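You operate a simulated robot arm through the tools that you are given. There is no shell and no other tool. Be economical: measure what you need, move in short steps, check, and stop when the job is done.

The job below is to be done with a simulated robot arm. You get a single attempt, and the scene is never put back.

JOB
Put things in order on the top of the long steel table. At the end: the yellow dough lump from the top of the long steel table stands on top of the blue rolled belt (roll); the brown filling lump from the top of the long steel table stands on top of the steel disc; the knobbed cream block from the top of the long steel table stands where the white roller stood; the white roller from the top of the long steel table stands where the yellow dough lump stood; whatever was shut is shut again. Leave all else as you found it, and nothing knocked over.

It is judged by the outcome, as a careful person would: the job done as asked, and still so three seconds after it is handed in. It fails if anything else is knocked over, pushed out of place, dropped, spilled or broken.

ROBOT AND FRAMES
A 7-joint arm with a two-finger parallel gripper, fixed in place. Base frame: the origin is at the foot of the arm, x ahead of it, y to its left, z up; the work surface is at about z = 0.83. Lengths are in m, angles in degrees, forces in N, time in s.
With the tool pointing down near the work surface it reaches from about 0.3 to 0.7 m from the base axis. Its first joint turns from -66.0 to 66.0 degrees. Payload 1.57 kg.
Tool frame: the origin (TCP) lies between the finger pads and is the grasp point; the fingertips stand 0.03 m ahead of it; z points along the fingers, y is the line along which they close. Largest opening 0.11 m; finger width 0.024, thickness 0.012; the body of the gripper, 0.048 by 0.112 m, starts 0.078 m behind the TCP.
Orientation is told as [roll, pitch, yaw] about the base's x, y, z axes, in that order, counted from this pose: with the fingers straight down and closing along the base's y, the tool's x points along the base's -x, its y along +y and its z along -z.

CONTROLS
- The arm moves only by the tool servo_tool. Its arguments are lists of equal length, an entry for each row: "translation": the shift along the base's x, y, z in units of 40 mm (1.0 is 40 mm), a list of three; "rotation": the turn, a rotation vector about the base's x, y, z in units of 4 degrees (1.0 is 4 degrees), a list of three. In form: {"translation": [[x, y, z], ...], "rotation": [[rx, ry, rz], ...]}. A call has 1 to 12 rows; each row shifts and turns the commanded pose from where the row before left it. "gripper" is the closure, from 0 (fully open) to 1 (shut), set as the call begins (left out, the last holds). A call with a number of a shift or a turn outside -1 to 1 is refused whole. Rows are played at 5 a second. More than 0.05 m and 8.6 degrees between two rows, or a gripper value outside its range, and nothing of the call is played. A pose out of reach is approached as far as the arm can. The call stops where the force on the tool passes 40 N (or 10 N more than at its start, if that is more) or the arm is blocked; 0.2 s more then pass. The fingers move at their own pace (about 0.108 m/s each) and stop on an object; they squeeze with about 26 N. The grip force told is the motor's: it shows also when the fingers shut on nothing. Time passes only in rows, and 0.2 s behind the last, so rows that do not move let the fingers close. The reply holds the time, the measured pose of the TCP, the force on the tool along the base axes, the opening and the grip force, in the units named above and with some noise.
- Cameras (640 x 400 px; columns grow to the right, rows downward): "scene" is fixed at [0.156, -0.3985, 1.3859]; the picture's right is [0.86, -0.50, 0.00], its down [-0.34, -0.59, -0.73] and it looks along [0.37, 0.63, -0.68] (base axes); focal length 235 px, centre (320, 200). "wrist" rides on the gripper at [0.07, 0.016, -0.141] in the tool frame; the picture's right is [-0.23, 0.97, 0.00], its down [-0.86, -0.20, -0.48] and it looks along [-0.47, -0.11, 0.88] (tool axes); focal length 222 px, centre (320, 200).
- camera(camera): a new picture of that camera. The clock stands still meanwhile.
- locate(camera, pixels): for up to 12 pixels [column, row] of the newest picture of that camera ("zoom" is the newest enlarged one), the place [x, y, z] in the base frame of the surface seen there, good to about 0.002 m, but the place of the scene camera against the robot may be out by one fixed shift of up to 0.018 m in any direction. The clock stands still meanwhile.
- zoom(camera, box): a new picture of the part [left, top, right, bottom] of that camera's present view, enlarged. The clock stands still meanwhile.
- close_job(): hands the job in; it is judged then, once.

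Keep the steps short. Do not move on a guess: measure, check each grasp and each placing, and mend mistakes. In all there are 80 turns and 34 pictures (those below and enlarged ones count). Leave the gripper open and the arm clear of the work at the hand-in unless told otherwise, and finish with a single line.

The tools are called after "Request:" as name(argument=value, ...) on one line, values as JSON. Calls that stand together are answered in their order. servo_tool: Moves the arm, as the interface text tells. Its arguments: {"type":"object","properties":{"translation":{"type":"array","items":{"type":"array","items":{"type":"number"}}},"rotation":{"type":"array","items":{"type":"array","items":{"type":"number"}}},"gripper":{"type":"number"}},"required":["translation","rotation"]} The other tools are called the same way: camera (camera) takes a picture; locate (camera, pixels) gives the place of the surface under pixels of a picture; zoom (camera, box) takes an enlarged picture of a part of a camera's view; close_job () hands the job in.

At the start:

```text
time_s: 0.0
position: [0.3592, 0.1231, 1.1271]
ee_rot: [0.0, 0.1, -0.1]
force: [0.2, 1.0, 0.6]
grip_width: 0.1097
grip_force: 0.0
```

scene: 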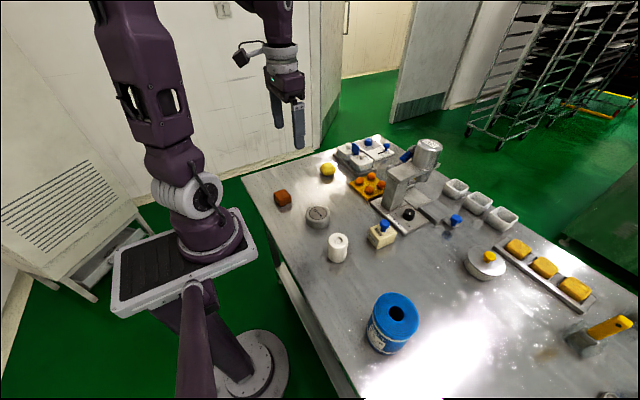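
wrist: 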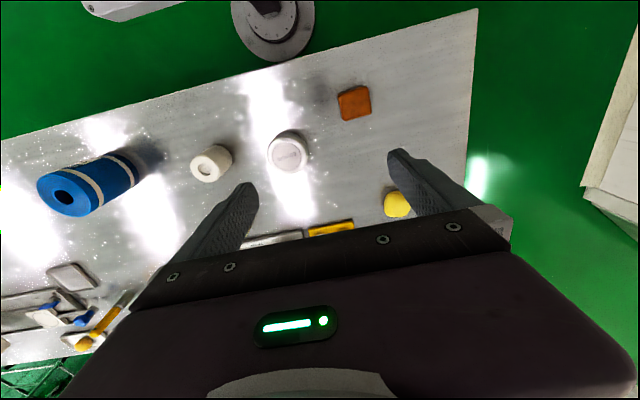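

I see the yellow lump near (328,170), brown lump (282,198), disc (318,216), white roller (338,248), cream block (381,234), blue roll (393,322). I zoom in to measure.

Request:
zoom(camera="scene", box=[250, 140, 442, 260])

Request:
locate(camera="wrist", pixels=[[354, 102], [290, 148], [207, 162], [397, 203], [63, 196], [110, 180], [130, 165], [330, 100], [420, 60]])

Request:
locate(camera="scene", pixels=[[328, 167], [282, 193], [317, 211], [338, 239], [384, 225], [380, 236], [397, 297], [415, 310], [375, 305], [336, 255], [392, 340]])

```text
3.33 times, centred on (346, 200) of scene
```

zoom: 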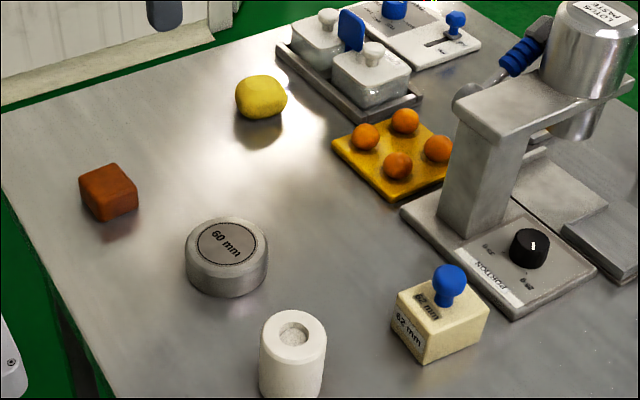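

```text
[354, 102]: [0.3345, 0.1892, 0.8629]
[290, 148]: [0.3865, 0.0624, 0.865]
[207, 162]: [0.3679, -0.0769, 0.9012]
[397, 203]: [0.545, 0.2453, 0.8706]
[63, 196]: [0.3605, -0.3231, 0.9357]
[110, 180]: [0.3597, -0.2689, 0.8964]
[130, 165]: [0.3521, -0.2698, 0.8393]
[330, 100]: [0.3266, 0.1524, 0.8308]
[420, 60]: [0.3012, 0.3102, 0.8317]
```

```text
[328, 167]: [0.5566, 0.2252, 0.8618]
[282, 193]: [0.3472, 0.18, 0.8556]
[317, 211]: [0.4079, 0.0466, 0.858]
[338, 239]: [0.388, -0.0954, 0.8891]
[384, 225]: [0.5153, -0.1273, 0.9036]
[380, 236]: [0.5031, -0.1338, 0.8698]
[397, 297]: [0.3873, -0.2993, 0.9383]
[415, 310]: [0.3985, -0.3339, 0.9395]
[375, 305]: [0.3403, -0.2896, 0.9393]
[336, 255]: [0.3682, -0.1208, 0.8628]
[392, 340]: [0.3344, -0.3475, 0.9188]
```

Wrist and scene views differ by a fixed shift of about (+0.015, −0.015, −0.007); I will trust the wrist. I move to above the yellow lump for a close look.

Request:
servo_tool(translation=[[0.8, 0.7, -0.7], [0.8, 0.7, -0.7], [0.8, 0.7, -0.7], [0.8, 0.7, -0.3], [0, 0, 0]], rotation=[[0, 0, 0], [0, 0, 0], [0, 0, 0], [0, 0, 0], [0, 0, 0]], gripper=0)

Request:
camera(camera="wrist")

```text
refused: row 1 steps farther than a row can; nothing moved
```

```text
30 pictures are left
```

wrist: 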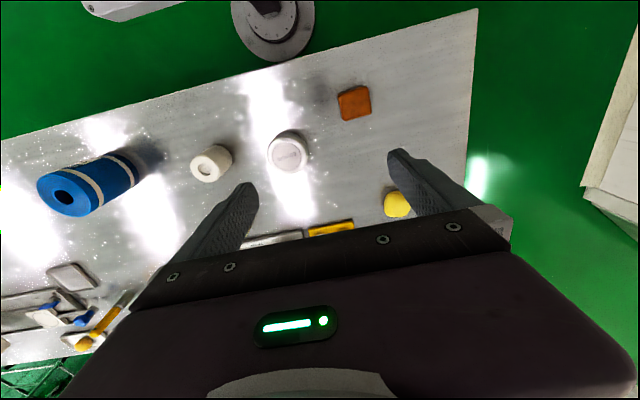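

Refused for a step just over 0.05 m; I repeat with smaller rows.

Request:
servo_tool(translation=[[0.7, 0.6, -0.6], [0.7, 0.6, -0.6], [0.7, 0.6, -0.6], [0.7, 0.6, -0.5], [0.4, 0.4, 0], [0, 0, 0]], rotation=[[0, 0, 0], [0, 0, 0], [0, 0, 0], [0, 0, 0], [0, 0, 0], [0, 0, 0]], gripper=0)

Request:
camera(camera="wrist")

```text
time_s: 1.4
position: [0.4855, 0.2349, 1.0335]
ee_rot: [0.1, 0.0, 0.1]
force: [0.7, 0.2, -0.4]
grip_width: 0.1098
grip_force: 0.1
```

```text
29 pictures are left
```

wrist: 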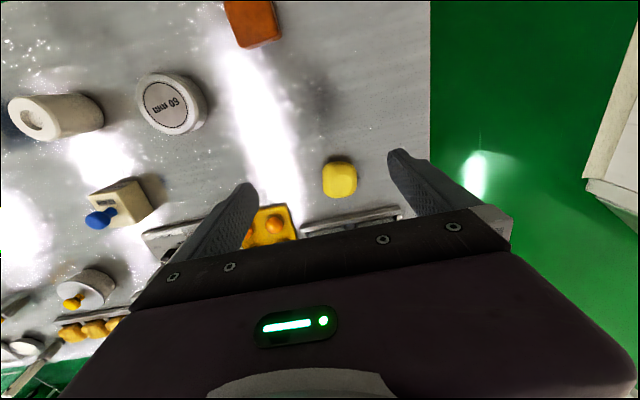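

Yellow lump at (340,180). I measure its edges and top, plus other objects visible.

Request:
locate(camera="wrist", pixels=[[340, 175], [327, 170], [353, 170], [338, 164], [342, 190], [327, 188], [355, 186], [345, 196], [320, 150], [170, 105], [30, 118], [99, 219]])

Request:
zoom(camera="wrist", box=[260, 130, 420, 230])

```text
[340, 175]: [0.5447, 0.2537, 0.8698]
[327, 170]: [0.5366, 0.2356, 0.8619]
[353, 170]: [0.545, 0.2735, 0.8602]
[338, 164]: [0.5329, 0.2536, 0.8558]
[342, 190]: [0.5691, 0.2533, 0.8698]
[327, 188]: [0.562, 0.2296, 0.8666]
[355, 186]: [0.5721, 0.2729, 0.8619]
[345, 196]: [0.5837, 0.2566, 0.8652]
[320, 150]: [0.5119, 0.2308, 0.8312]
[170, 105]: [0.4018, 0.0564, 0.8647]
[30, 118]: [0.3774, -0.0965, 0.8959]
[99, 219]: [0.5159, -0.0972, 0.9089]
```

```text
4.00 times, centred on (340, 180) of wrist
```

zoom: 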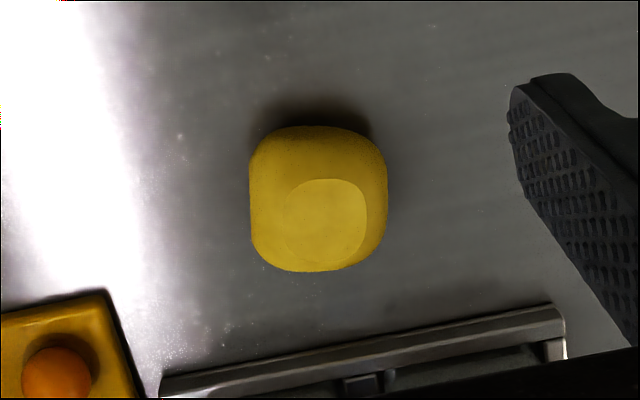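

I refine the lump's centre from the enlarged picture.

Request:
locate(camera="zoom", pixels=[[325, 220], [290, 220], [362, 215], [325, 183], [328, 262], [252, 200], [385, 190], [320, 130], [250, 240], [384, 225], [320, 118], [330, 310]])

```text
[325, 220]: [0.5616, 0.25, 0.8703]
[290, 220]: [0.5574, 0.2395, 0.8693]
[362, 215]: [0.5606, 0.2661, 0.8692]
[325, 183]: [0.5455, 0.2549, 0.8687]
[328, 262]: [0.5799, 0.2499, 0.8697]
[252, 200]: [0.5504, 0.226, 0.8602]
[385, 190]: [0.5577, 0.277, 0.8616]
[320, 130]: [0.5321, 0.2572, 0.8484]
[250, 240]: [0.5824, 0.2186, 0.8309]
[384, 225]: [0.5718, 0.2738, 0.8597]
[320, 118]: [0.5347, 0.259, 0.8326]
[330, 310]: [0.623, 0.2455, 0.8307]
```

Lump centre is (0.560, 0.251), top 0.870. I move over it, then descend partly.

Request:
servo_tool(translation=[[0.93, 0.2, 0], [0.93, 0.2, 0], [0, 0, -1], [0, 0, -1], [0, 0, -0.4], [0, 0, 0]], rotation=[[0, 0, 0], [0, 0, 0], [0, 0, 0], [0, 0, 0], [0, 0, 0], [0, 0, 0]])

Request:
camera(camera="wrist")

```text
time_s: 2.8
position: [0.561, 0.2516, 0.9387]
ee_rot: [-0.1, 0.0, 0.0]
force: [-0.1, 0.4, 0.8]
grip_width: 0.1099
grip_force: 0.0
```

```text
27 pictures are left
```

wrist: 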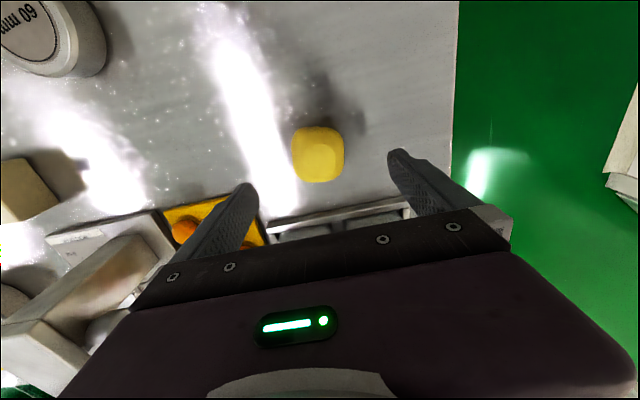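

Lump is between the fingers. I check the height of the machine at left (130,260) and balls (230,215) for clearance, and lump centre again.

Request:
locate(camera="wrist", pixels=[[120, 265], [150, 240], [180, 230], [245, 235], [340, 225], [380, 215], [328, 160], [296, 155], [341, 155], [320, 128], [322, 180]])

```text
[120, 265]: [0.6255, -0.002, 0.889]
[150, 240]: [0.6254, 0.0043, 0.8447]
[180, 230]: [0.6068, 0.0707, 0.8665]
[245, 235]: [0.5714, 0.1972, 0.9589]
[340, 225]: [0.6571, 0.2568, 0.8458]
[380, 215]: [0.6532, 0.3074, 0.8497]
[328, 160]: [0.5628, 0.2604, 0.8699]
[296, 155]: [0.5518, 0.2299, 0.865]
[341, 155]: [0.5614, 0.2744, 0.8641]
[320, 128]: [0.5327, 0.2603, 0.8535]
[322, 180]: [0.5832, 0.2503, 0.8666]
```

Clear. I descend 0.072 m so the tips stop about 6 mm above the table, and then close.

Request:
servo_tool(translation=[[0, 0, -0.9], [0, 0, -0.88], [0, 0, 0]], rotation=[[0, 0, 0], [0, 0, 0], [0, 0, 0]])

Request:
servo_tool(translation=[[0, 0, 0], [0, 0, 0], [0, 0, 0], [0, 0, 0]], rotation=[[0, 0, 0], [0, 0, 0], [0, 0, 0], [0, 0, 0]], gripper=1)

```text
time_s: 3.6
position: [0.5619, 0.2497, 0.8678]
ee_rot: [-0.1, 0.1, 0.0]
force: [-0.5, -0.4, 0.0]
grip_width: 0.1102
grip_force: 0.0
```

```text
time_s: 4.6
position: [0.5618, 0.251, 0.8687]
ee_rot: [0.0, 0.0, 0.1]
force: [-0.2, -0.5, 0.1]
grip_width: 0.0577
grip_force: 25.7
```

Gripped (0.058 m). I lift and travel towards the roll.

Request:
servo_tool(translation=[[0, 0, 0.5], [0, 0, 1], [0, 0, 1], [0, 0, 1], [0, 0, 1], [0, 0, 1], [-0.45, -0.95, 0], [-0.45, -0.95, 0], [-0.45, -0.95, 0], [-0.45, -0.95, 0], [-0.45, -0.95, 0], [0, 0, 0]], rotation=[[0, 0, 0], [0, 0, 0], [0, 0, 0], [0, 0, 0], [0, 0, 0], [0, 0, 0], [0, 0, 0], [0, 0, 0], [0, 0, 0], [0, 0, 0], [0, 0, 0], [0, 0, 0]])

Request:
servo_tool(translation=[[-0.45, -0.95, 0], [-0.45, -0.95, 0], [-0.45, -0.95, 0], [-0.45, -0.95, 0], [-0.45, -0.95, 0], [-0.45, -0.95, 0], [-0.45, -0.95, 0], [-0.45, -0.95, 0], [-0.45, -0.95, 0], [0, 0, 0]], rotation=[[0, 0, 0], [0, 0, 0], [0, 0, 0], [0, 0, 0], [0, 0, 0], [0, 0, 0], [0, 0, 0], [0, 0, 0], [0, 0, 0], [0, 0, 0]])

Request:
camera(camera="wrist")

```text
time_s: 7.2
position: [0.4711, 0.0584, 1.0898]
ee_rot: [0.1, -0.1, 0.0]
force: [-0.7, 0.0, -1.7]
grip_width: 0.0572
grip_force: 26.3
```

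```text
time_s: 9.4
position: [0.3073, -0.2828, 1.0874]
ee_rot: [0.0, 0.1, -0.1]
force: [0.0, 0.4, -1.0]
grip_width: 0.0572
grip_force: 26.3
```

```text
26 pictures are left
```

wrist: 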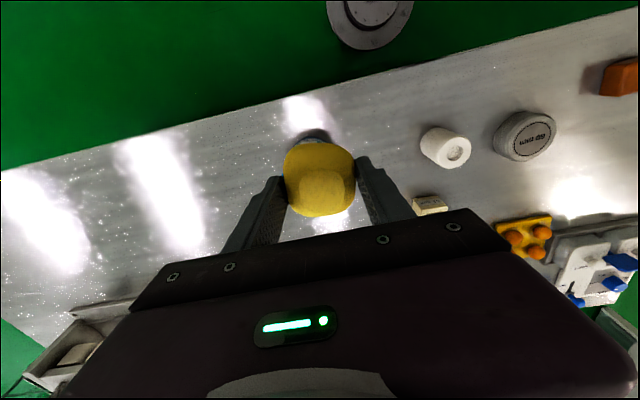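

The lump hides the roll. I step back 0.14 m in +y to see the roll at the left.

Request:
servo_tool(translation=[[0.6, 0.9, 0], [0.6, 0.9, 0], [0.6, 0.9, 0], [0, 0.9, 0], [0, 0, 0]], rotation=[[0, 0, 0], [0, 0, 0], [0, 0, 0], [0, 0, 0], [0, 0, 0]])

Request:
camera(camera="wrist")

```text
time_s: 10.6
position: [0.3805, -0.1363, 1.0876]
ee_rot: [0.0, 0.0, 0.0]
force: [-0.4, 0.4, -1.0]
grip_width: 0.057
grip_force: 26.0
```

```text
25 pictures are left
```

wrist: 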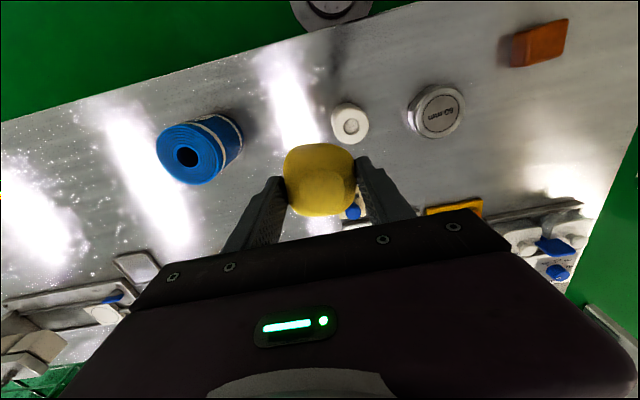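

Roll top visible centred about (188,154), hole at (186,156). I measure its rim, plus the roller top at (350,123).

Request:
locate(camera="wrist", pixels=[[162, 152], [215, 160], [185, 130], [190, 180], [172, 140], [207, 142], [206, 175], [171, 170], [186, 156], [175, 156], [198, 158], [350, 127]])

Request:
zoom(camera="wrist", box=[140, 100, 268, 200])

```text
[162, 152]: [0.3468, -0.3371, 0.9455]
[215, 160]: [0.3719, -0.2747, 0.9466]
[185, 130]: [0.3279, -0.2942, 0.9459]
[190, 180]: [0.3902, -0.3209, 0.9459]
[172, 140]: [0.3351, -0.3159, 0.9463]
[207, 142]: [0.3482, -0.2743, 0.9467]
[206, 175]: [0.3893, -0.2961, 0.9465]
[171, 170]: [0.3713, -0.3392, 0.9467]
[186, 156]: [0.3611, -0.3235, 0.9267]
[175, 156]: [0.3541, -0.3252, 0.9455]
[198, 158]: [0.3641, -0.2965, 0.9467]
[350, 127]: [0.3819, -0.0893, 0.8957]
```

```text
4.00 times, centred on (204, 150) of wrist
```

zoom: 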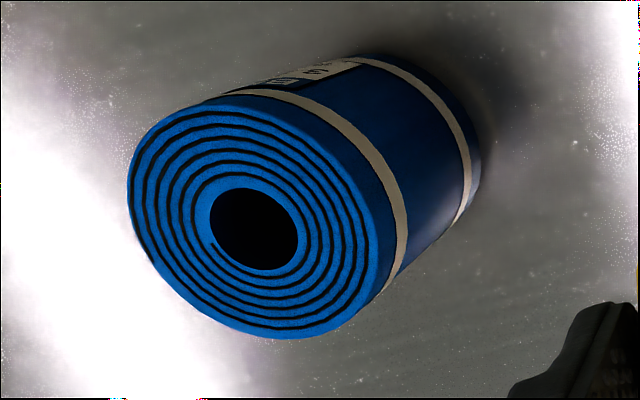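

Request:
locate(camera="zoom", pixels=[[134, 190], [370, 245], [230, 112], [285, 332], [160, 140], [345, 180], [345, 315], [165, 265], [208, 215], [302, 235], [248, 184], [258, 274]])

```text
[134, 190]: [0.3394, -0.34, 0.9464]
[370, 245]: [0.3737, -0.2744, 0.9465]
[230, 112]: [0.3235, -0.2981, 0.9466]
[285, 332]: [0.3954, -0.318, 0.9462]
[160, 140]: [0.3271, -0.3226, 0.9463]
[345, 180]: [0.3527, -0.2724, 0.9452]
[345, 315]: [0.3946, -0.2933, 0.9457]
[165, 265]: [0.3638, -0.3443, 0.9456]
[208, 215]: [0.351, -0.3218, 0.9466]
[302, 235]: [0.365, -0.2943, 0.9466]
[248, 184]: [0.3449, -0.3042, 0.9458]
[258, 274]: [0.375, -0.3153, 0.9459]
```

Roll top centre is (0.360, −0.308), z 0.946. I move over it and lower to TCP 0.995 (about 1 cm above contact).

Request:
servo_tool(translation=[[-0.1, -0.86, 0], [-0.1, -0.86, 0], [-0.1, -0.86, 0], [-0.1, -0.86, 0], [-0.06, -0.86, 0], [0, 0, -0.8], [0, 0, -0.8], [0, 0, -0.7], [0, 0, 0]], rotation=[[0, 0, 0], [0, 0, 0], [0, 0, 0], [0, 0, 0], [0, 0, 0], [0, 0, 0], [0, 0, 0], [0, 0, 0], [0, 0, 0]])

Request:
camera(camera="scene")

```text
time_s: 12.6
position: [0.3633, -0.3093, 0.9968]
ee_rot: [0.0, 0.0, 0.0]
force: [-0.7, -0.5, -2.2]
grip_width: 0.0571
grip_force: 26.2
```

```text
23 pictures are left
```

scene: 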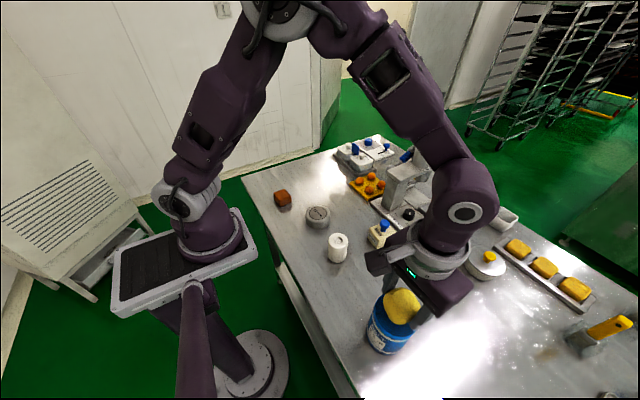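

Aligned over the roll. I lower 11 mm in small rows and watch the force.

Request:
servo_tool(translation=[[0, 0, -0.1], [0, 0, -0.1], [0, 0, -0.08], [0, 0, 0]], rotation=[[0, 0, 0], [0, 0, 0], [0, 0, 0], [0, 0, 0]])

```text
time_s: 13.6
position: [0.3624, -0.3105, 0.9856]
ee_rot: [0.0, 0.0, 0.0]
force: [-0.5, -0.3, -1.1]
grip_width: 0.0574
grip_force: 26.1
```

No clear contact yet; 2 mm more.

Request:
servo_tool(translation=[[0, 0, -0.04], [0, 0, 0]], rotation=[[0, 0, 0], [0, 0, 0]])

```text
time_s: 14.2
position: [0.3635, -0.3092, 0.9843]
ee_rot: [0.0, 0.1, 0.0]
force: [-0.2, 0.3, -0.8]
grip_width: 0.057
grip_force: 25.9
```

1 mm more, then release gently.

Request:
servo_tool(translation=[[0, 0, -0.03], [0, 0, 0]], rotation=[[0, 0, 0], [0, 0, 0]])

Request:
servo_tool(translation=[[0, 0, 0], [0, 0, 0], [0, 0, 0], [0, 0, 0]], rotation=[[0, 0, 0], [0, 0, 0], [0, 0, 0], [0, 0, 0]], gripper=0.35)

```text
time_s: 14.8
position: [0.3642, -0.3094, 0.9832]
ee_rot: [-0.1, -0.1, -0.1]
force: [-2.2, 3.3, 25.5]
grip_width: 0.0572
grip_force: 25.9
```

```text
time_s: 15.8
position: [0.3625, -0.3104, 0.9834]
ee_rot: [0.0, 0.0, 0.0]
force: [0.2, -0.5, 0.2]
grip_width: 0.0716
grip_force: 0.1
```

Contact felt and released. I raise straight up, then go to look at the roller.

Request:
servo_tool(translation=[[0, 0, 0.5], [0, 0, 1], [0, 0, 1], [-0.2, 0.9, 0], [-0.2, 0.9, 0], [-0.2, 0.9, 0], [-0.2, 0.9, 0], [-0.2, 0.9, 0], [0, 0.9, -0.5], [0, 0, -0.6], [0, 0, 0]], rotation=[[0, 0, 0], [0, 0, 0], [0, 0, 0], [0, 0, 0], [0, 0, 0], [0, 0, 0], [0, 0, 0], [0, 0, 0], [0, 0, 0], [0, 0, 0], [0, 0, 0]])

Request:
camera(camera="wrist")

```text
time_s: 18.2
position: [0.3248, -0.0923, 1.0371]
ee_rot: [0.0, 0.0, 0.0]
force: [-0.1, 0.3, -0.3]
grip_width: 0.0716
grip_force: 0.1
```

```text
22 pictures are left
```

wrist: 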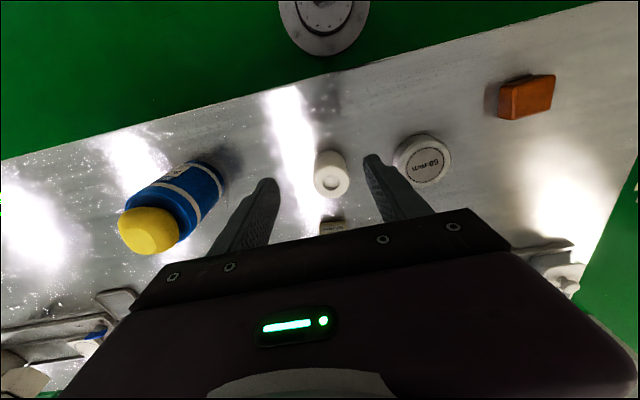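

Lump stands on the roll. Roller is at (331,175); I enlarge and measure it.

Request:
zoom(camera="wrist", box=[283, 130, 379, 220])

Request:
locate(camera="wrist", pixels=[[331, 184], [318, 180], [346, 180], [331, 170], [332, 195], [320, 155], [342, 155], [330, 150], [424, 165], [527, 95]])

```text
4.44 times, centred on (331, 175) of wrist
```

zoom: 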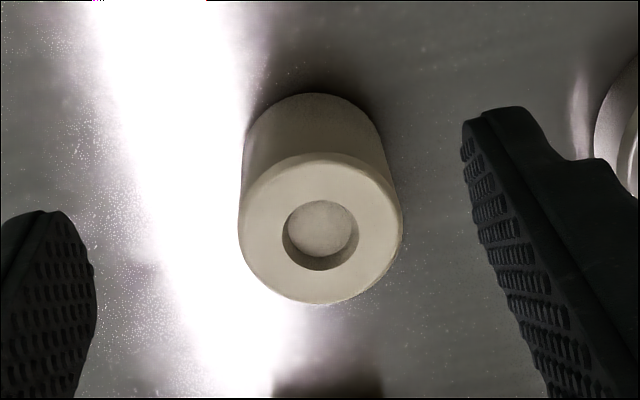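

```text
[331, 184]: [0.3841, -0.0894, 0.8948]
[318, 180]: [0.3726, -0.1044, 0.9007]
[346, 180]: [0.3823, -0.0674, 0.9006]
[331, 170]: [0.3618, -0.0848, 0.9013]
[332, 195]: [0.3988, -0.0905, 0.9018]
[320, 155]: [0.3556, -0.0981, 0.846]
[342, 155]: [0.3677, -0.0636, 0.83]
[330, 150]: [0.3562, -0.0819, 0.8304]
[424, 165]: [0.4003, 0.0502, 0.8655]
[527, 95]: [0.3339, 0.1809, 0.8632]
```

Request:
locate(camera="zoom", pixels=[[245, 215], [397, 225], [320, 158], [320, 298], [265, 180], [375, 180], [270, 280], [372, 280], [283, 232], [358, 232], [320, 200], [320, 268]])

```text
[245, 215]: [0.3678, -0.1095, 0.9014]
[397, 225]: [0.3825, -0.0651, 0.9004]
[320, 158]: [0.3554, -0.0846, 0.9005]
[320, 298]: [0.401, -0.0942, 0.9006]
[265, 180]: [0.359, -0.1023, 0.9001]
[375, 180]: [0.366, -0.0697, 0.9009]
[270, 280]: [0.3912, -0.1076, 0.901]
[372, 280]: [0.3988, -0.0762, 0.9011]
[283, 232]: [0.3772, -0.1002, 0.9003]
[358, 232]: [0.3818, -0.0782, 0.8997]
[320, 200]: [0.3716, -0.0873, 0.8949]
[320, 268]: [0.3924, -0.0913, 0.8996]
```

Roller centre is (0.378, −0.089), height 0.070. I move above, descend to TCP 0.870, then close.

Request:
servo_tool(translation=[[0.67, 0.04, 0], [0.66, 0.05, 0], [0, 0, -1], [0, 0, -1], [0, 0, -0.5], [0, 0, 0]], rotation=[[0, 0, 0], [0, 0, 0], [0, 0, 0], [0, 0, 0], [0, 0, 0], [0, 0, 0]], gripper=0.2)

Request:
servo_tool(translation=[[0, 0, -0.8], [0, 0, -0.8], [0, 0, 0]], rotation=[[0, 0, 0], [0, 0, 0], [0, 0, 0]])

Request:
servo_tool(translation=[[0, 0, 0], [0, 0, 0], [0, 0, 0], [0, 0, 0]], rotation=[[0, 0, 0], [0, 0, 0], [0, 0, 0], [0, 0, 0]], gripper=1)

```text
time_s: 19.6
position: [0.3757, -0.0891, 0.9376]
ee_rot: [0.1, 0.0, 0.0]
force: [-0.6, 0.0, -0.3]
grip_width: 0.0879
grip_force: 0.1
```

```text
time_s: 20.4
position: [0.3745, -0.0897, 0.8748]
ee_rot: [0.0, -0.1, 0.0]
force: [0.9, 0.6, 0.6]
grip_width: 0.0878
grip_force: 0.0
```

```text
time_s: 21.4
position: [0.3747, -0.0883, 0.8748]
ee_rot: [-0.1, 0.1, 0.0]
force: [-0.1, -0.4, -0.4]
grip_width: 0.0508
grip_force: 26.2
```

Gripped (0.051 m). Lift and travel to the lump's old place.

Request:
servo_tool(translation=[[0, 0, 0.5], [0, 0, 1], [0, 0, 1], [0, 0, 1], [0.5, 0.94, 0], [0.5, 0.94, 0], [0.5, 0.94, 0], [0.5, 0.94, 0], [0.5, 0.94, 0], [0.5, 0.94, 0], [0.5, 0.94, 0], [0, 0, 0]], rotation=[[0, 0, 0], [0, 0, 0], [0, 0, 0], [0, 0, 0], [0, 0, 0], [0, 0, 0], [0, 0, 0], [0, 0, 0], [0, 0, 0], [0, 0, 0], [0, 0, 0], [0, 0, 0]])

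Request:
servo_tool(translation=[[0.53, 0.94, 0], [0.53, 0.94, 0], [0, 0, -1], [0, 0, -1], [0, 0, -1], [0, 0, 0]], rotation=[[0, 0, 0], [0, 0, 0], [0, 0, 0], [0, 0, 0], [0, 0, 0], [0, 0, 0]])

```text
time_s: 24.0
position: [0.5159, 0.1742, 1.0137]
ee_rot: [-0.1, 0.0, 0.1]
force: [0.0, -0.1, -1.9]
grip_width: 0.0507
grip_force: 25.7
```

```text
time_s: 25.4
position: [0.5592, 0.2487, 0.893]
ee_rot: [-0.1, -0.1, 0.0]
force: [0.0, -0.5, -1.2]
grip_width: 0.0506
grip_force: 26.3
```

I trim position by 2 mm and lower to just above contact.

Request:
servo_tool(translation=[[-0.05, 0.05, -0.2], [0, 0, -0.17], [0, 0, 0]], rotation=[[0, 0, 0], [0, 0, 0], [0, 0, 0]])

Request:
servo_tool(translation=[[0, 0, -0.04], [0, 0, 0]], rotation=[[0, 0, 0], [0, 0, 0]])

```text
time_s: 26.2
position: [0.5567, 0.2515, 0.8795]
ee_rot: [0.0, -0.1, 0.0]
force: [-0.2, -0.6, -1.9]
grip_width: 0.0506
grip_force: 26.6
```

```text
time_s: 26.8
position: [0.5562, 0.2515, 0.8779]
ee_rot: [0.0, 0.0, 0.0]
force: [-0.1, -0.3, -0.4]
grip_width: 0.0505
grip_force: 25.6
```

Still about 3 mm up; lower 2 mm, then 1 mm.

Request:
servo_tool(translation=[[0, 0, -0.05], [0, 0, 0]], rotation=[[0, 0, 0], [0, 0, 0]])

Request:
servo_tool(translation=[[0, 0, -0.03], [0, 0, 0]], rotation=[[0, 0, 0], [0, 0, 0]])

```text
time_s: 27.4
position: [0.5548, 0.2504, 0.8755]
ee_rot: [0.0, 0.0, 0.0]
force: [-0.7, -0.7, -1.3]
grip_width: 0.0505
grip_force: 26.0
```

```text
time_s: 28.0
position: [0.5564, 0.252, 0.8744]
ee_rot: [0.0, -0.1, 0.0]
force: [-5.8, -2.2, 17.4]
grip_width: 0.0507
grip_force: 25.5
```

Touching the table. I release, rise, and back off to look.

Request:
servo_tool(translation=[[0, 0, 0], [0, 0, 0], [0, 0, 0]], rotation=[[0, 0, 0], [0, 0, 0], [0, 0, 0]], gripper=0.35)

Request:
servo_tool(translation=[[0, 0, 0.5], [0, 0, 1], [0, 0, 1], [0, 0, 0.8], [-0.5, 0, 0], [-1, 0, 0], [0, 0, 0]], rotation=[[0, 0, 0], [0, 0, 0], [0, 0, 0], [0, 0, 0], [0, 0, 0], [0, 0, 0], [0, 0, 0]])

Request:
camera(camera="wrist")

```text
time_s: 28.8
position: [0.5565, 0.2521, 0.8734]
ee_rot: [0.0, 0.0, 0.0]
force: [0.2, -0.5, -0.8]
grip_width: 0.0715
grip_force: 0.1
```

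```text
time_s: 30.4
position: [0.496, 0.2523, 1.0036]
ee_rot: [0.0, 0.1, 0.1]
force: [-0.2, 0.4, -0.9]
grip_width: 0.0714
grip_force: 0.0
```

```text
20 pictures are left
```

wrist: 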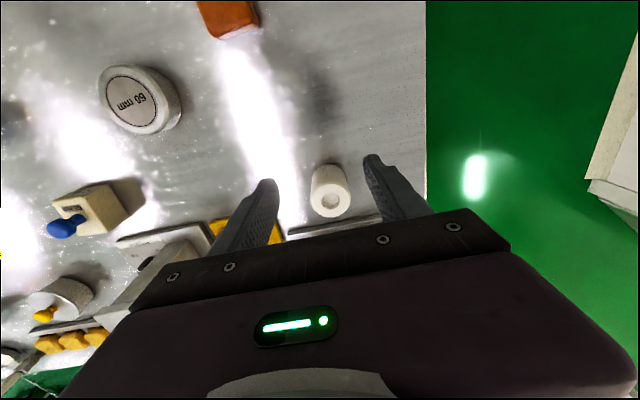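

Request:
locate(camera="wrist", pixels=[[314, 200], [348, 200], [331, 187], [331, 214], [62, 228], [88, 205], [120, 210]])

```text
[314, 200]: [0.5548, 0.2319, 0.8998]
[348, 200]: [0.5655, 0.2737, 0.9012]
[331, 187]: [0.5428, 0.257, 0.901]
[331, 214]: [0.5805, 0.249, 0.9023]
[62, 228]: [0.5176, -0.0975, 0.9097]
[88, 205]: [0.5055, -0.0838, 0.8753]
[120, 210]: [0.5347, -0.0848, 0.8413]
```

Roller stands at (0.561, 0.252), good. Next, to the cream block.

Request:
servo_tool(translation=[[-0.5, -0.7, 0.6], [-0.5, -0.8, 0.6], [-0.4, -0.9, 0], [-0.3, -0.9, 0], [0, -1, 0], [0, -1, 0], [0, -1, 0], [0, -1, 0], [0, -1, 0], [0, -0.6, 0], [0, 0, 0]], rotation=[[0, 0, 0], [0, 0, 0], [0, 0, 0], [0, 0, 0], [0, 0, 0], [0, 0, 0], [0, 0, 0], [0, 0, 0], [0, 0, 0], [0, 0, 0], [0, 0, 0]], gripper=0)

Request:
camera(camera="wrist")

Request:
zoom(camera="wrist", box=[268, 125, 396, 225])

```text
time_s: 32.8
position: [0.4281, -0.1046, 1.0553]
ee_rot: [0.0, 0.0, 0.0]
force: [0.5, 0.0, 0.1]
grip_width: 0.1099
grip_force: 0.0
```

```text
19 pictures are left
```

wrist: 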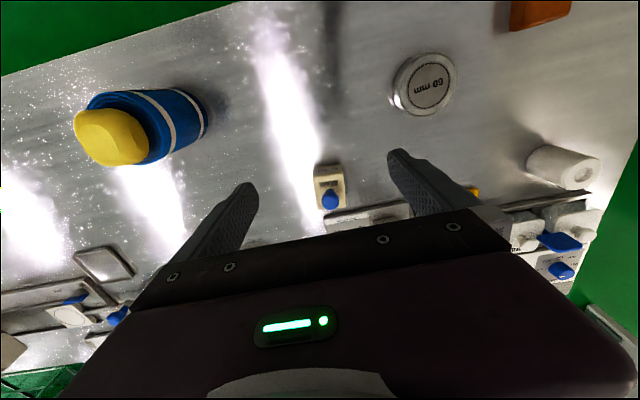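

```text
4.00 times, centred on (332, 175) of wrist
```

zoom: 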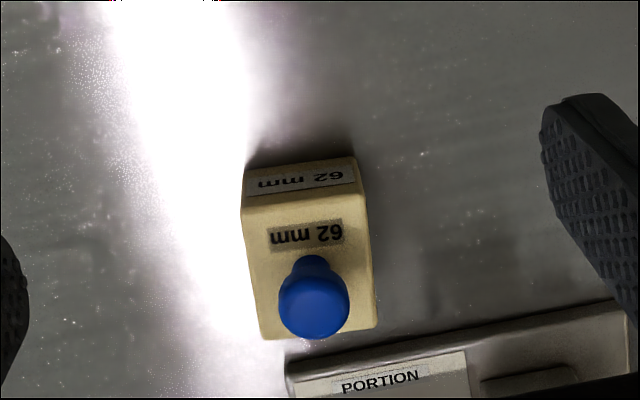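

I measure the block's top corners, knob, and the machine edge.

Request:
locate(camera="zoom", pixels=[[250, 212], [360, 200], [265, 330], [372, 322], [305, 235], [312, 305], [282, 305], [346, 298], [295, 352], [395, 345], [300, 190], [370, 250]])

```text
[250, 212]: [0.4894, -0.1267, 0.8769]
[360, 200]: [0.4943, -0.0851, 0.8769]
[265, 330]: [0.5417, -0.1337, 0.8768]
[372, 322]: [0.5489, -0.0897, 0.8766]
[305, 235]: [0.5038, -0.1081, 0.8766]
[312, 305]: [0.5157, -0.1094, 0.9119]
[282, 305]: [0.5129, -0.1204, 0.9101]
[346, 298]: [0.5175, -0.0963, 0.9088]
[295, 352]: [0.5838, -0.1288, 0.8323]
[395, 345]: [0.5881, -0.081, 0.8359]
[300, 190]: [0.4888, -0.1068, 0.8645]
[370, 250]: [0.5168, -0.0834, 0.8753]
```

Block centre (0.5186, −0.1088), turned −7°. Before descending I check the neighbouring machine's height and place from the scene camera.

Request:
zoom(camera="scene", box=[340, 120, 500, 260])

```text
2.86 times, centred on (420, 190) of scene
```

zoom: 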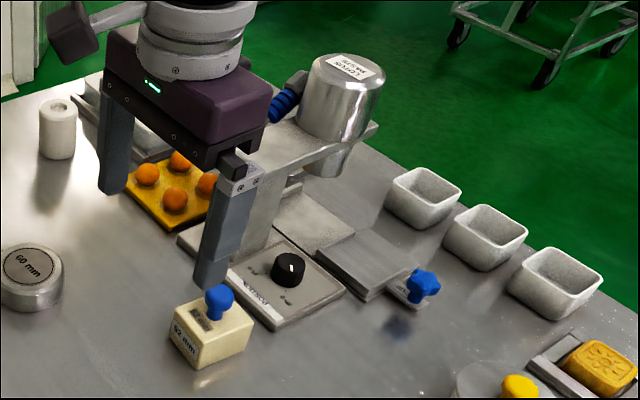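

Request:
locate(camera="zoom", pixels=[[280, 145], [300, 160], [265, 190], [345, 75], [320, 130], [290, 268], [255, 225], [345, 140]])

```text
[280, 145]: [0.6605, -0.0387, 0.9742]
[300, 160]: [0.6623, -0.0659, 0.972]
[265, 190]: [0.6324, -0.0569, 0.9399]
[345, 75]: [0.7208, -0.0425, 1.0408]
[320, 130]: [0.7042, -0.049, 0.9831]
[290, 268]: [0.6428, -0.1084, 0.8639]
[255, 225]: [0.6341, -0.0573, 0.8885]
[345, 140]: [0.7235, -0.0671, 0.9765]
```

The machine's column stands at x ≥ 0.615, clear of the hand. I move over the block, turn −7°, and descend to 0.955.

Request:
servo_tool(translation=[[0.8, -0.04, 0], [0.8, -0.03, 0], [0.66, -0.03, 0], [0, 0, -1], [0, 0, -0.9], [0, 0, -0.6], [0, 0, 0]], rotation=[[0, 0, -0.9], [0, 0, -0.85], [0, 0, 0], [0, 0, 0], [0, 0, 0], [0, 0, 0], [0, 0, 0]])

Request:
camera(camera="wrist")

```text
time_s: 34.4
position: [0.5178, -0.1053, 0.9535]
ee_rot: [0.0, 0.1, -7.0]
force: [0.9, 0.6, 0.6]
grip_width: 0.1101
grip_force: 0.0
```

```text
16 pictures are left
```

wrist: 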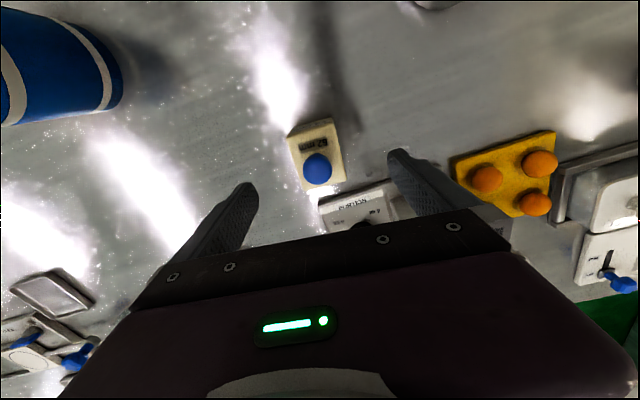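

Block lies between the fingers. I descend to about 0.868 and close.

Request:
servo_tool(translation=[[0, -0.07, -0.8], [0, 0, -0.9], [0, 0, -0.42], [0, 0, 0]], rotation=[[0, 0, 0], [0, 0, 0], [0, 0, 0], [0, 0, 0]])

Request:
servo_tool(translation=[[0, 0, 0], [0, 0, 0], [0, 0, 0], [0, 0, 0]], rotation=[[0, 0, 0], [0, 0, 0], [0, 0, 0], [0, 0, 0]], gripper=1)

```text
time_s: 35.4
position: [0.5178, -0.1111, 0.8691]
ee_rot: [-0.1, 0.1, -7.0]
force: [-0.8, 0.9, -0.9]
grip_width: 0.1103
grip_force: 0.1
```

```text
time_s: 36.4
position: [0.5183, -0.1107, 0.8692]
ee_rot: [0.0, 0.0, -7.0]
force: [0.0, 0.1, 0.6]
grip_width: 0.0492
grip_force: 26.3
```

Gripped (0.049 m). Lift 0.10 m and carry to the roller's old place (0.378, −0.089).

Request:
servo_tool(translation=[[0, 0, 0.5], [0, 0, 1], [0, 0, 1], [-0.88, 0.14, 0], [-0.88, 0.14, 0], [-0.88, 0.14, 0], [-0.87, 0.13, 0], [0, 0, -1], [0, 0, -1], [0, 0, 0]], rotation=[[0, 0, 0], [0, 0, 0], [0, 0, 0], [0, 0, 0], [0, 0, 0], [0, 0, 0], [0, 0, 0], [0, 0, 0], [0, 0, 0], [0, 0, 0]])

```text
time_s: 38.6
position: [0.3772, -0.0898, 0.8933]
ee_rot: [-0.1, 0.0, -7.1]
force: [-0.2, 0.4, -0.4]
grip_width: 0.0492
grip_force: 26.0
```

Lower toward contact at 0.870.

Request:
servo_tool(translation=[[0.01, 0.01, -0.25], [0, 0, -0.25], [0, 0, 0]], rotation=[[0, 0, 0], [0, 0, 0], [0, 0, 0]])

Request:
servo_tool(translation=[[0, 0, -0.04], [0, 0, 0]], rotation=[[0, 0, 0], [0, 0, 0]])

```text
time_s: 39.4
position: [0.3777, -0.0888, 0.8699]
ee_rot: [0.0, 0.0, -7.0]
force: [-1.0, -0.1, -1.3]
grip_width: 0.0494
grip_force: 26.2
```

```text
time_s: 40.0
position: [0.3781, -0.0886, 0.8696]
ee_rot: [0.1, 0.0, -7.0]
force: [-2.3, 0.7, 17.3]
grip_width: 0.0497
grip_force: 26.3
```

Contact. Release, rise, and back off to look, also viewing disc and brown lump.

Request:
servo_tool(translation=[[0, 0, 0], [0, 0, 0], [0, 0, 0]], rotation=[[0, 0, 0], [0, 0, 0], [0, 0, 0]], gripper=0.35)

Request:
servo_tool(translation=[[0, 0, 0.5], [0, 0, 1], [0, 0, 1], [0, 0, 1], [0, 0.9, 0], [0, 0.9, 0], [-0.5, 0.8, 0], [-0.4, 0.8, 0], [0, 0, 0]], rotation=[[0, 0, 0], [0, 0, 0], [0, 0, 0], [0, 0, 0], [0, 0, 0.9], [0, 0, 0.85], [0, 0, 0], [0, 0, 0], [0, 0, 0]])

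Request:
camera(camera="wrist")

```text
time_s: 40.8
position: [0.3782, -0.0886, 0.8689]
ee_rot: [0.0, 0.0, -7.1]
force: [0.3, -1.2, -0.5]
grip_width: 0.0714
grip_force: 0.1
```

```text
time_s: 42.8
position: [0.3425, 0.0482, 1.0091]
ee_rot: [-0.1, 0.0, 0.0]
force: [0.5, -0.3, -0.2]
grip_width: 0.0716
grip_force: 0.0
```

```text
15 pictures are left
```

wrist: 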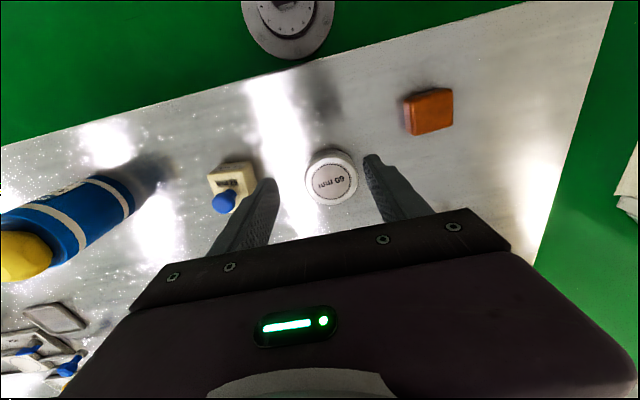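

Block is placed at (235,180). I enlarge the disc and brown lump and measure.

Request:
zoom(camera="wrist", box=[296, 75, 472, 215])

```text
2.86 times, centred on (384, 145) of wrist
```

zoom: 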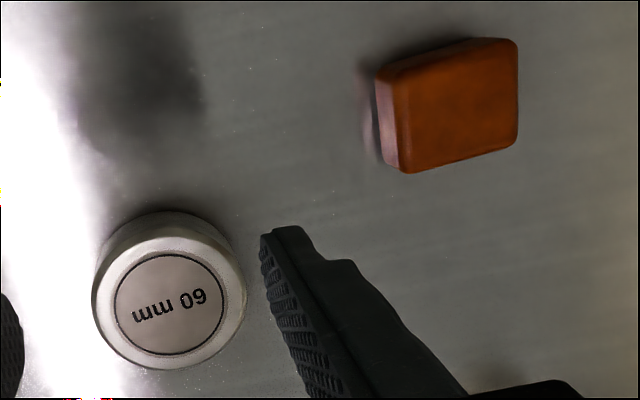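

Request:
locate(camera="zoom", pixels=[[400, 80], [510, 48], [408, 165], [512, 145], [455, 105], [115, 302], [224, 300], [170, 255], [170, 354], [168, 305], [98, 300], [240, 300]])

Request:
locate(camera="wrist", pixels=[[212, 178], [250, 170], [222, 202], [232, 170], [226, 200]])

```text
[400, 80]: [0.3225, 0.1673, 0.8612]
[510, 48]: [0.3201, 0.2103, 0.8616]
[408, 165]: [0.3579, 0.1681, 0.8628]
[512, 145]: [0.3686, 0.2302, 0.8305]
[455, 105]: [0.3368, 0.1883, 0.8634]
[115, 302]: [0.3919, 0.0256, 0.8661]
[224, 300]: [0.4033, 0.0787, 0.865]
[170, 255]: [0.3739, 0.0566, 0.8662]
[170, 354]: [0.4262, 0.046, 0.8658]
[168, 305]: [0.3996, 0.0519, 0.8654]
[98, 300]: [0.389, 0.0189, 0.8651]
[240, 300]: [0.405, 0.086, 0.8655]
```

```text
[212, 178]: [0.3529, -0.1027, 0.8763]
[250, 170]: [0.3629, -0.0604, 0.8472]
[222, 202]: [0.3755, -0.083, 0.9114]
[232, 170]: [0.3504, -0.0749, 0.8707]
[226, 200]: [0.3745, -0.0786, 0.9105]
```

Disc centre (0.399, 0.052), top 0.8655. Brown lump centre about (0.339, 0.189), top 0.863. I go above the lump with the gripper open.

Request:
servo_tool(translation=[[-0.1, 0.9, 0], [0, 0.9, 0], [0, 0.9, 0], [0, 0.82, 0], [0, 0, -0.8], [0, 0, -0.8], [0, 0, 0]], rotation=[[0, 0, 0], [0, 0, 0], [0, 0, 0], [0, 0, 0], [0, 0, 0], [0, 0, 0], [0, 0, 0]], gripper=0.1)

Request:
zoom(camera="wrist", box=[230, 90, 422, 210])

```text
time_s: 44.4
position: [0.3359, 0.1891, 0.9446]
ee_rot: [0.0, 0.0, 0.0]
force: [0.6, -0.7, -0.1]
grip_width: 0.0991
grip_force: 0.0
```

```text
3.33 times, centred on (326, 150) of wrist
```

zoom: 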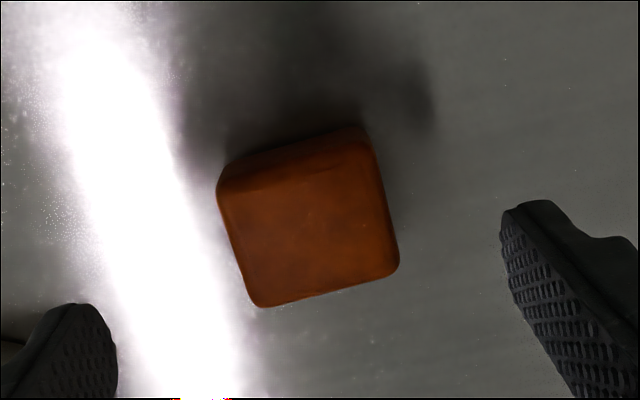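

Request:
locate(camera="zoom", pixels=[[232, 200], [368, 165], [260, 295], [388, 265], [310, 230], [225, 180], [360, 132], [395, 262]])

```text
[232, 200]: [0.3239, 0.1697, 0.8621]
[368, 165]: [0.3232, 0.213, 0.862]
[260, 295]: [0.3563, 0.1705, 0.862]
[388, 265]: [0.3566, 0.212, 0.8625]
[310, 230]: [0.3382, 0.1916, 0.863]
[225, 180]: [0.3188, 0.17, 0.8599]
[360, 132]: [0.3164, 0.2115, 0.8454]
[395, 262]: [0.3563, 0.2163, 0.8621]
```

Centre (0.339, 0.191), square to the axes. I descend to about 0.866 and close.

Request:
servo_tool(translation=[[0.08, 0.05, -1], [0, 0, -0.95], [0, 0, 0]], rotation=[[0, 0, 0], [0, 0, 0], [0, 0, 0]])

Request:
servo_tool(translation=[[0, 0, 0], [0, 0, 0], [0, 0, 0], [0, 0, 0]], rotation=[[0, 0, 0], [0, 0, 0], [0, 0, 0], [0, 0, 0]], gripper=1)

```text
time_s: 45.2
position: [0.3396, 0.1898, 0.8653]
ee_rot: [0.1, 0.0, 0.0]
force: [-0.2, 0.1, 0.1]
grip_width: 0.099
grip_force: 0.0
```

```text
time_s: 46.2
position: [0.3389, 0.1911, 0.8655]
ee_rot: [0.0, 0.0, 0.0]
force: [0.8, 0.2, 0.2]
grip_width: 0.0512
grip_force: 26.0
```

Gripped (0.051 m). Lift and carry to the disc (0.399, 0.052).

Request:
servo_tool(translation=[[0, 0, 0.5], [0, 0, 1], [0, 0, 1], [0.38, -0.87, 0], [0.38, -0.87, 0], [0.37, -0.87, 0], [0.37, -0.87, 0], [0, 0, -0.7], [0, 0, -0.7], [0, 0, 0]], rotation=[[0, 0, 0], [0, 0, 0], [0, 0, 0], [0, 0, 0], [0, 0, 0], [0, 0, 0], [0, 0, 0], [0, 0, 0], [0, 0, 0], [0, 0, 0]])

Request:
camera(camera="scene")

```text
time_s: 48.4
position: [0.4022, 0.0537, 0.9107]
ee_rot: [0.0, 0.1, 0.0]
force: [1.1, 0.2, -1.1]
grip_width: 0.0509
grip_force: 25.9
```

```text
12 pictures are left
```

scene: 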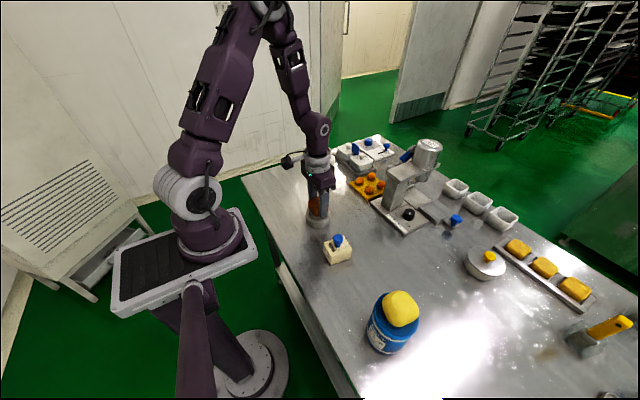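

Over the disc, 10 mm up. Trim −2 mm in x and y and lower.

Request:
servo_tool(translation=[[-0.05, -0.03, -0.1], [0, 0, -0.1], [0, 0, 0]], rotation=[[0, 0, 0], [0, 0, 0], [0, 0, 0]])

Request:
servo_tool(translation=[[0, 0, -0.04], [0, 0, 0]], rotation=[[0, 0, 0], [0, 0, 0]])

```text
time_s: 49.2
position: [0.3992, 0.0509, 0.9025]
ee_rot: [0.0, 0.0, 0.0]
force: [-0.2, 0.2, -0.1]
grip_width: 0.0511
grip_force: 26.0
```

```text
time_s: 49.8
position: [0.3994, 0.05, 0.9012]
ee_rot: [0.0, 0.0, 0.0]
force: [-0.4, -0.7, -0.6]
grip_width: 0.0508
grip_force: 26.0
```

One more mm.

Request:
servo_tool(translation=[[0, 0.02, -0.03], [0, 0, 0]], rotation=[[0, 0, 0], [0, 0, 0]])

```text
time_s: 50.4
position: [0.3999, 0.0503, 0.8995]
ee_rot: [0.0, 0.0, 0.1]
force: [-0.6, 0.0, -0.6]
grip_width: 0.0507
grip_force: 26.5
```

No contact force yet; another 1 mm.

Request:
servo_tool(translation=[[0, 0, -0.025], [0, 0, 0]], rotation=[[0, 0, 0], [0, 0, 0]])

```text
time_s: 51.0
position: [0.4004, 0.0503, 0.899]
ee_rot: [0.1, 0.0, 0.0]
force: [-1.4, -1.1, 19.9]
grip_width: 0.0509
grip_force: 26.3
```

Contact. Release, rise, and back away for a final look.

Request:
servo_tool(translation=[[0, 0, 0], [0, 0, 0], [0, 0, 0]], rotation=[[0, 0, 0], [0, 0, 0], [0, 0, 0]], gripper=0.35)

Request:
servo_tool(translation=[[0, 0, 0.5], [0, 0, 1], [0, 0, 1], [0, 0, 1], [0, 0, 1], [0, 0, 0.8], [-0.5, 0.4, 0], [-0.5, 0.6, 0], [0, 0.5, 0], [0, 0, 0]], rotation=[[0, 0, 0], [0, 0, 0], [0, 0, 0], [0, 0, 0], [0, 0, 0], [0, 0, 0], [0, 0, 0], [0, 0, 0], [0, 0, 0], [0, 0, 0]])

Request:
servo_tool(translation=[[0, 0, 0], [0, 0, 0]], rotation=[[0, 0, 0], [0, 0, 0]], gripper=0)

Request:
camera(camera="wrist")

Request:
camera(camera="scene")

```text
time_s: 51.8
position: [0.4004, 0.0513, 0.8984]
ee_rot: [-0.1, 0.0, 0.0]
force: [0.3, -0.3, -0.5]
grip_width: 0.0719
grip_force: 0.0
```

```text
time_s: 54.0
position: [0.3606, 0.1109, 1.1112]
ee_rot: [0.0, 0.1, 0.0]
force: [-0.4, -0.5, 0.6]
grip_width: 0.0716
grip_force: 0.1
```

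```text
time_s: 54.6
position: [0.3605, 0.1121, 1.1122]
ee_rot: [0.1, -0.1, 0.0]
force: [0.1, -0.1, -0.6]
grip_width: 0.11
grip_force: 0.0
```

```text
11 pictures are left
```

wrist: 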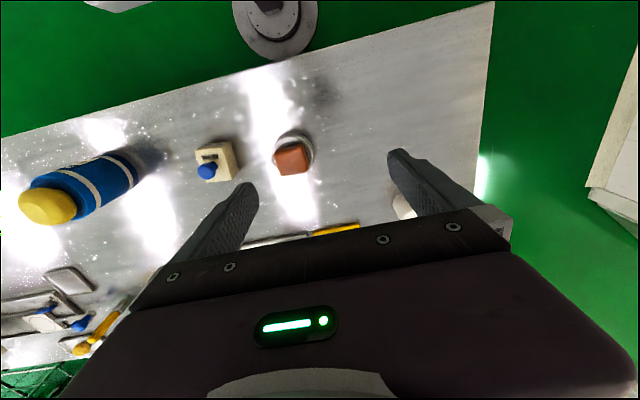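

```text
10 pictures are left
```

scene: 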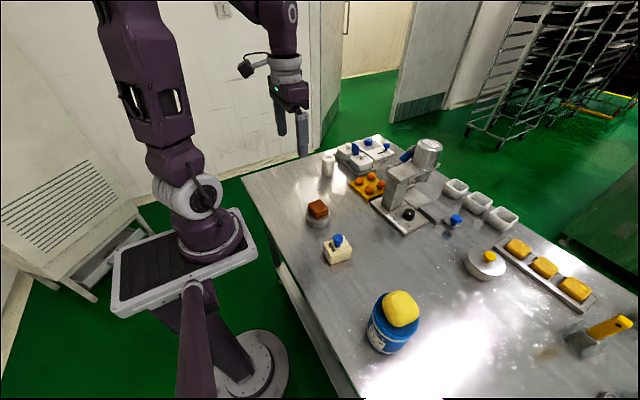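

All four are placed; I enlarge once to check the stacks are level and centred.

Request:
zoom(camera="scene", box=[280, 140, 472, 360])

Request:
locate(camera="wrist", pixels=[[291, 160], [47, 205], [215, 152], [208, 170]])

```text
1.82 times, centred on (376, 250) of scene
```

zoom: 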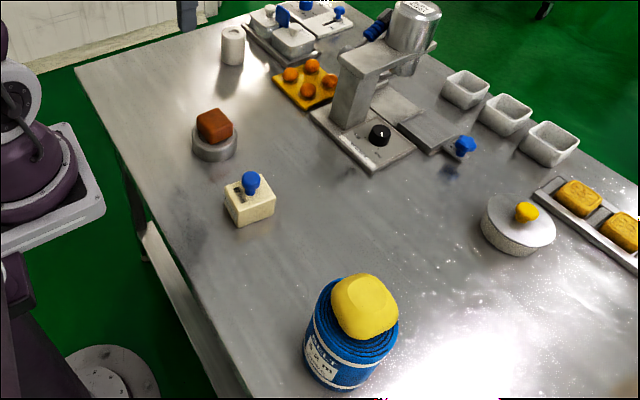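

```text
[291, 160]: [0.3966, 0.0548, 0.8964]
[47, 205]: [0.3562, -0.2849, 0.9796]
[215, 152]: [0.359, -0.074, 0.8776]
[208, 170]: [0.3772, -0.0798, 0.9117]
```

I verify the yellow lump's centring against the roll's rim.

Request:
locate(camera="zoom", pixels=[[365, 292], [338, 300], [392, 298], [350, 328], [385, 330], [360, 278], [325, 310], [322, 322], [350, 350], [390, 340], [397, 325]])

```text
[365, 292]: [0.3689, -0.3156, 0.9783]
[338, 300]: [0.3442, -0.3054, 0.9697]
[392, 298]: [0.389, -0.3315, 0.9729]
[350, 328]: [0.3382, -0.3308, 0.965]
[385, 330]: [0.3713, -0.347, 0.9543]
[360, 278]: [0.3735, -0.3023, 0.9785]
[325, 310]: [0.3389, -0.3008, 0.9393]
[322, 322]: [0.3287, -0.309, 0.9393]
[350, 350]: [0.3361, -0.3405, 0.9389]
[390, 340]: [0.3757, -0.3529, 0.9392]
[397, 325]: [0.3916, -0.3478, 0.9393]
```

The lump is centred and level on the roll, the other placings check out, and nothing else has moved. The gripper is open and clear, so I hand in.

Request:
close_job()

```text
The job is handed in.
```

The job is handed in: the yellow lump is on the blue roll, the brown lump is on the steel disc, the cream block is where the roller stood, and the white roller is where the yellow lump stood; nothing was knocked over, and nothing shut was opened.
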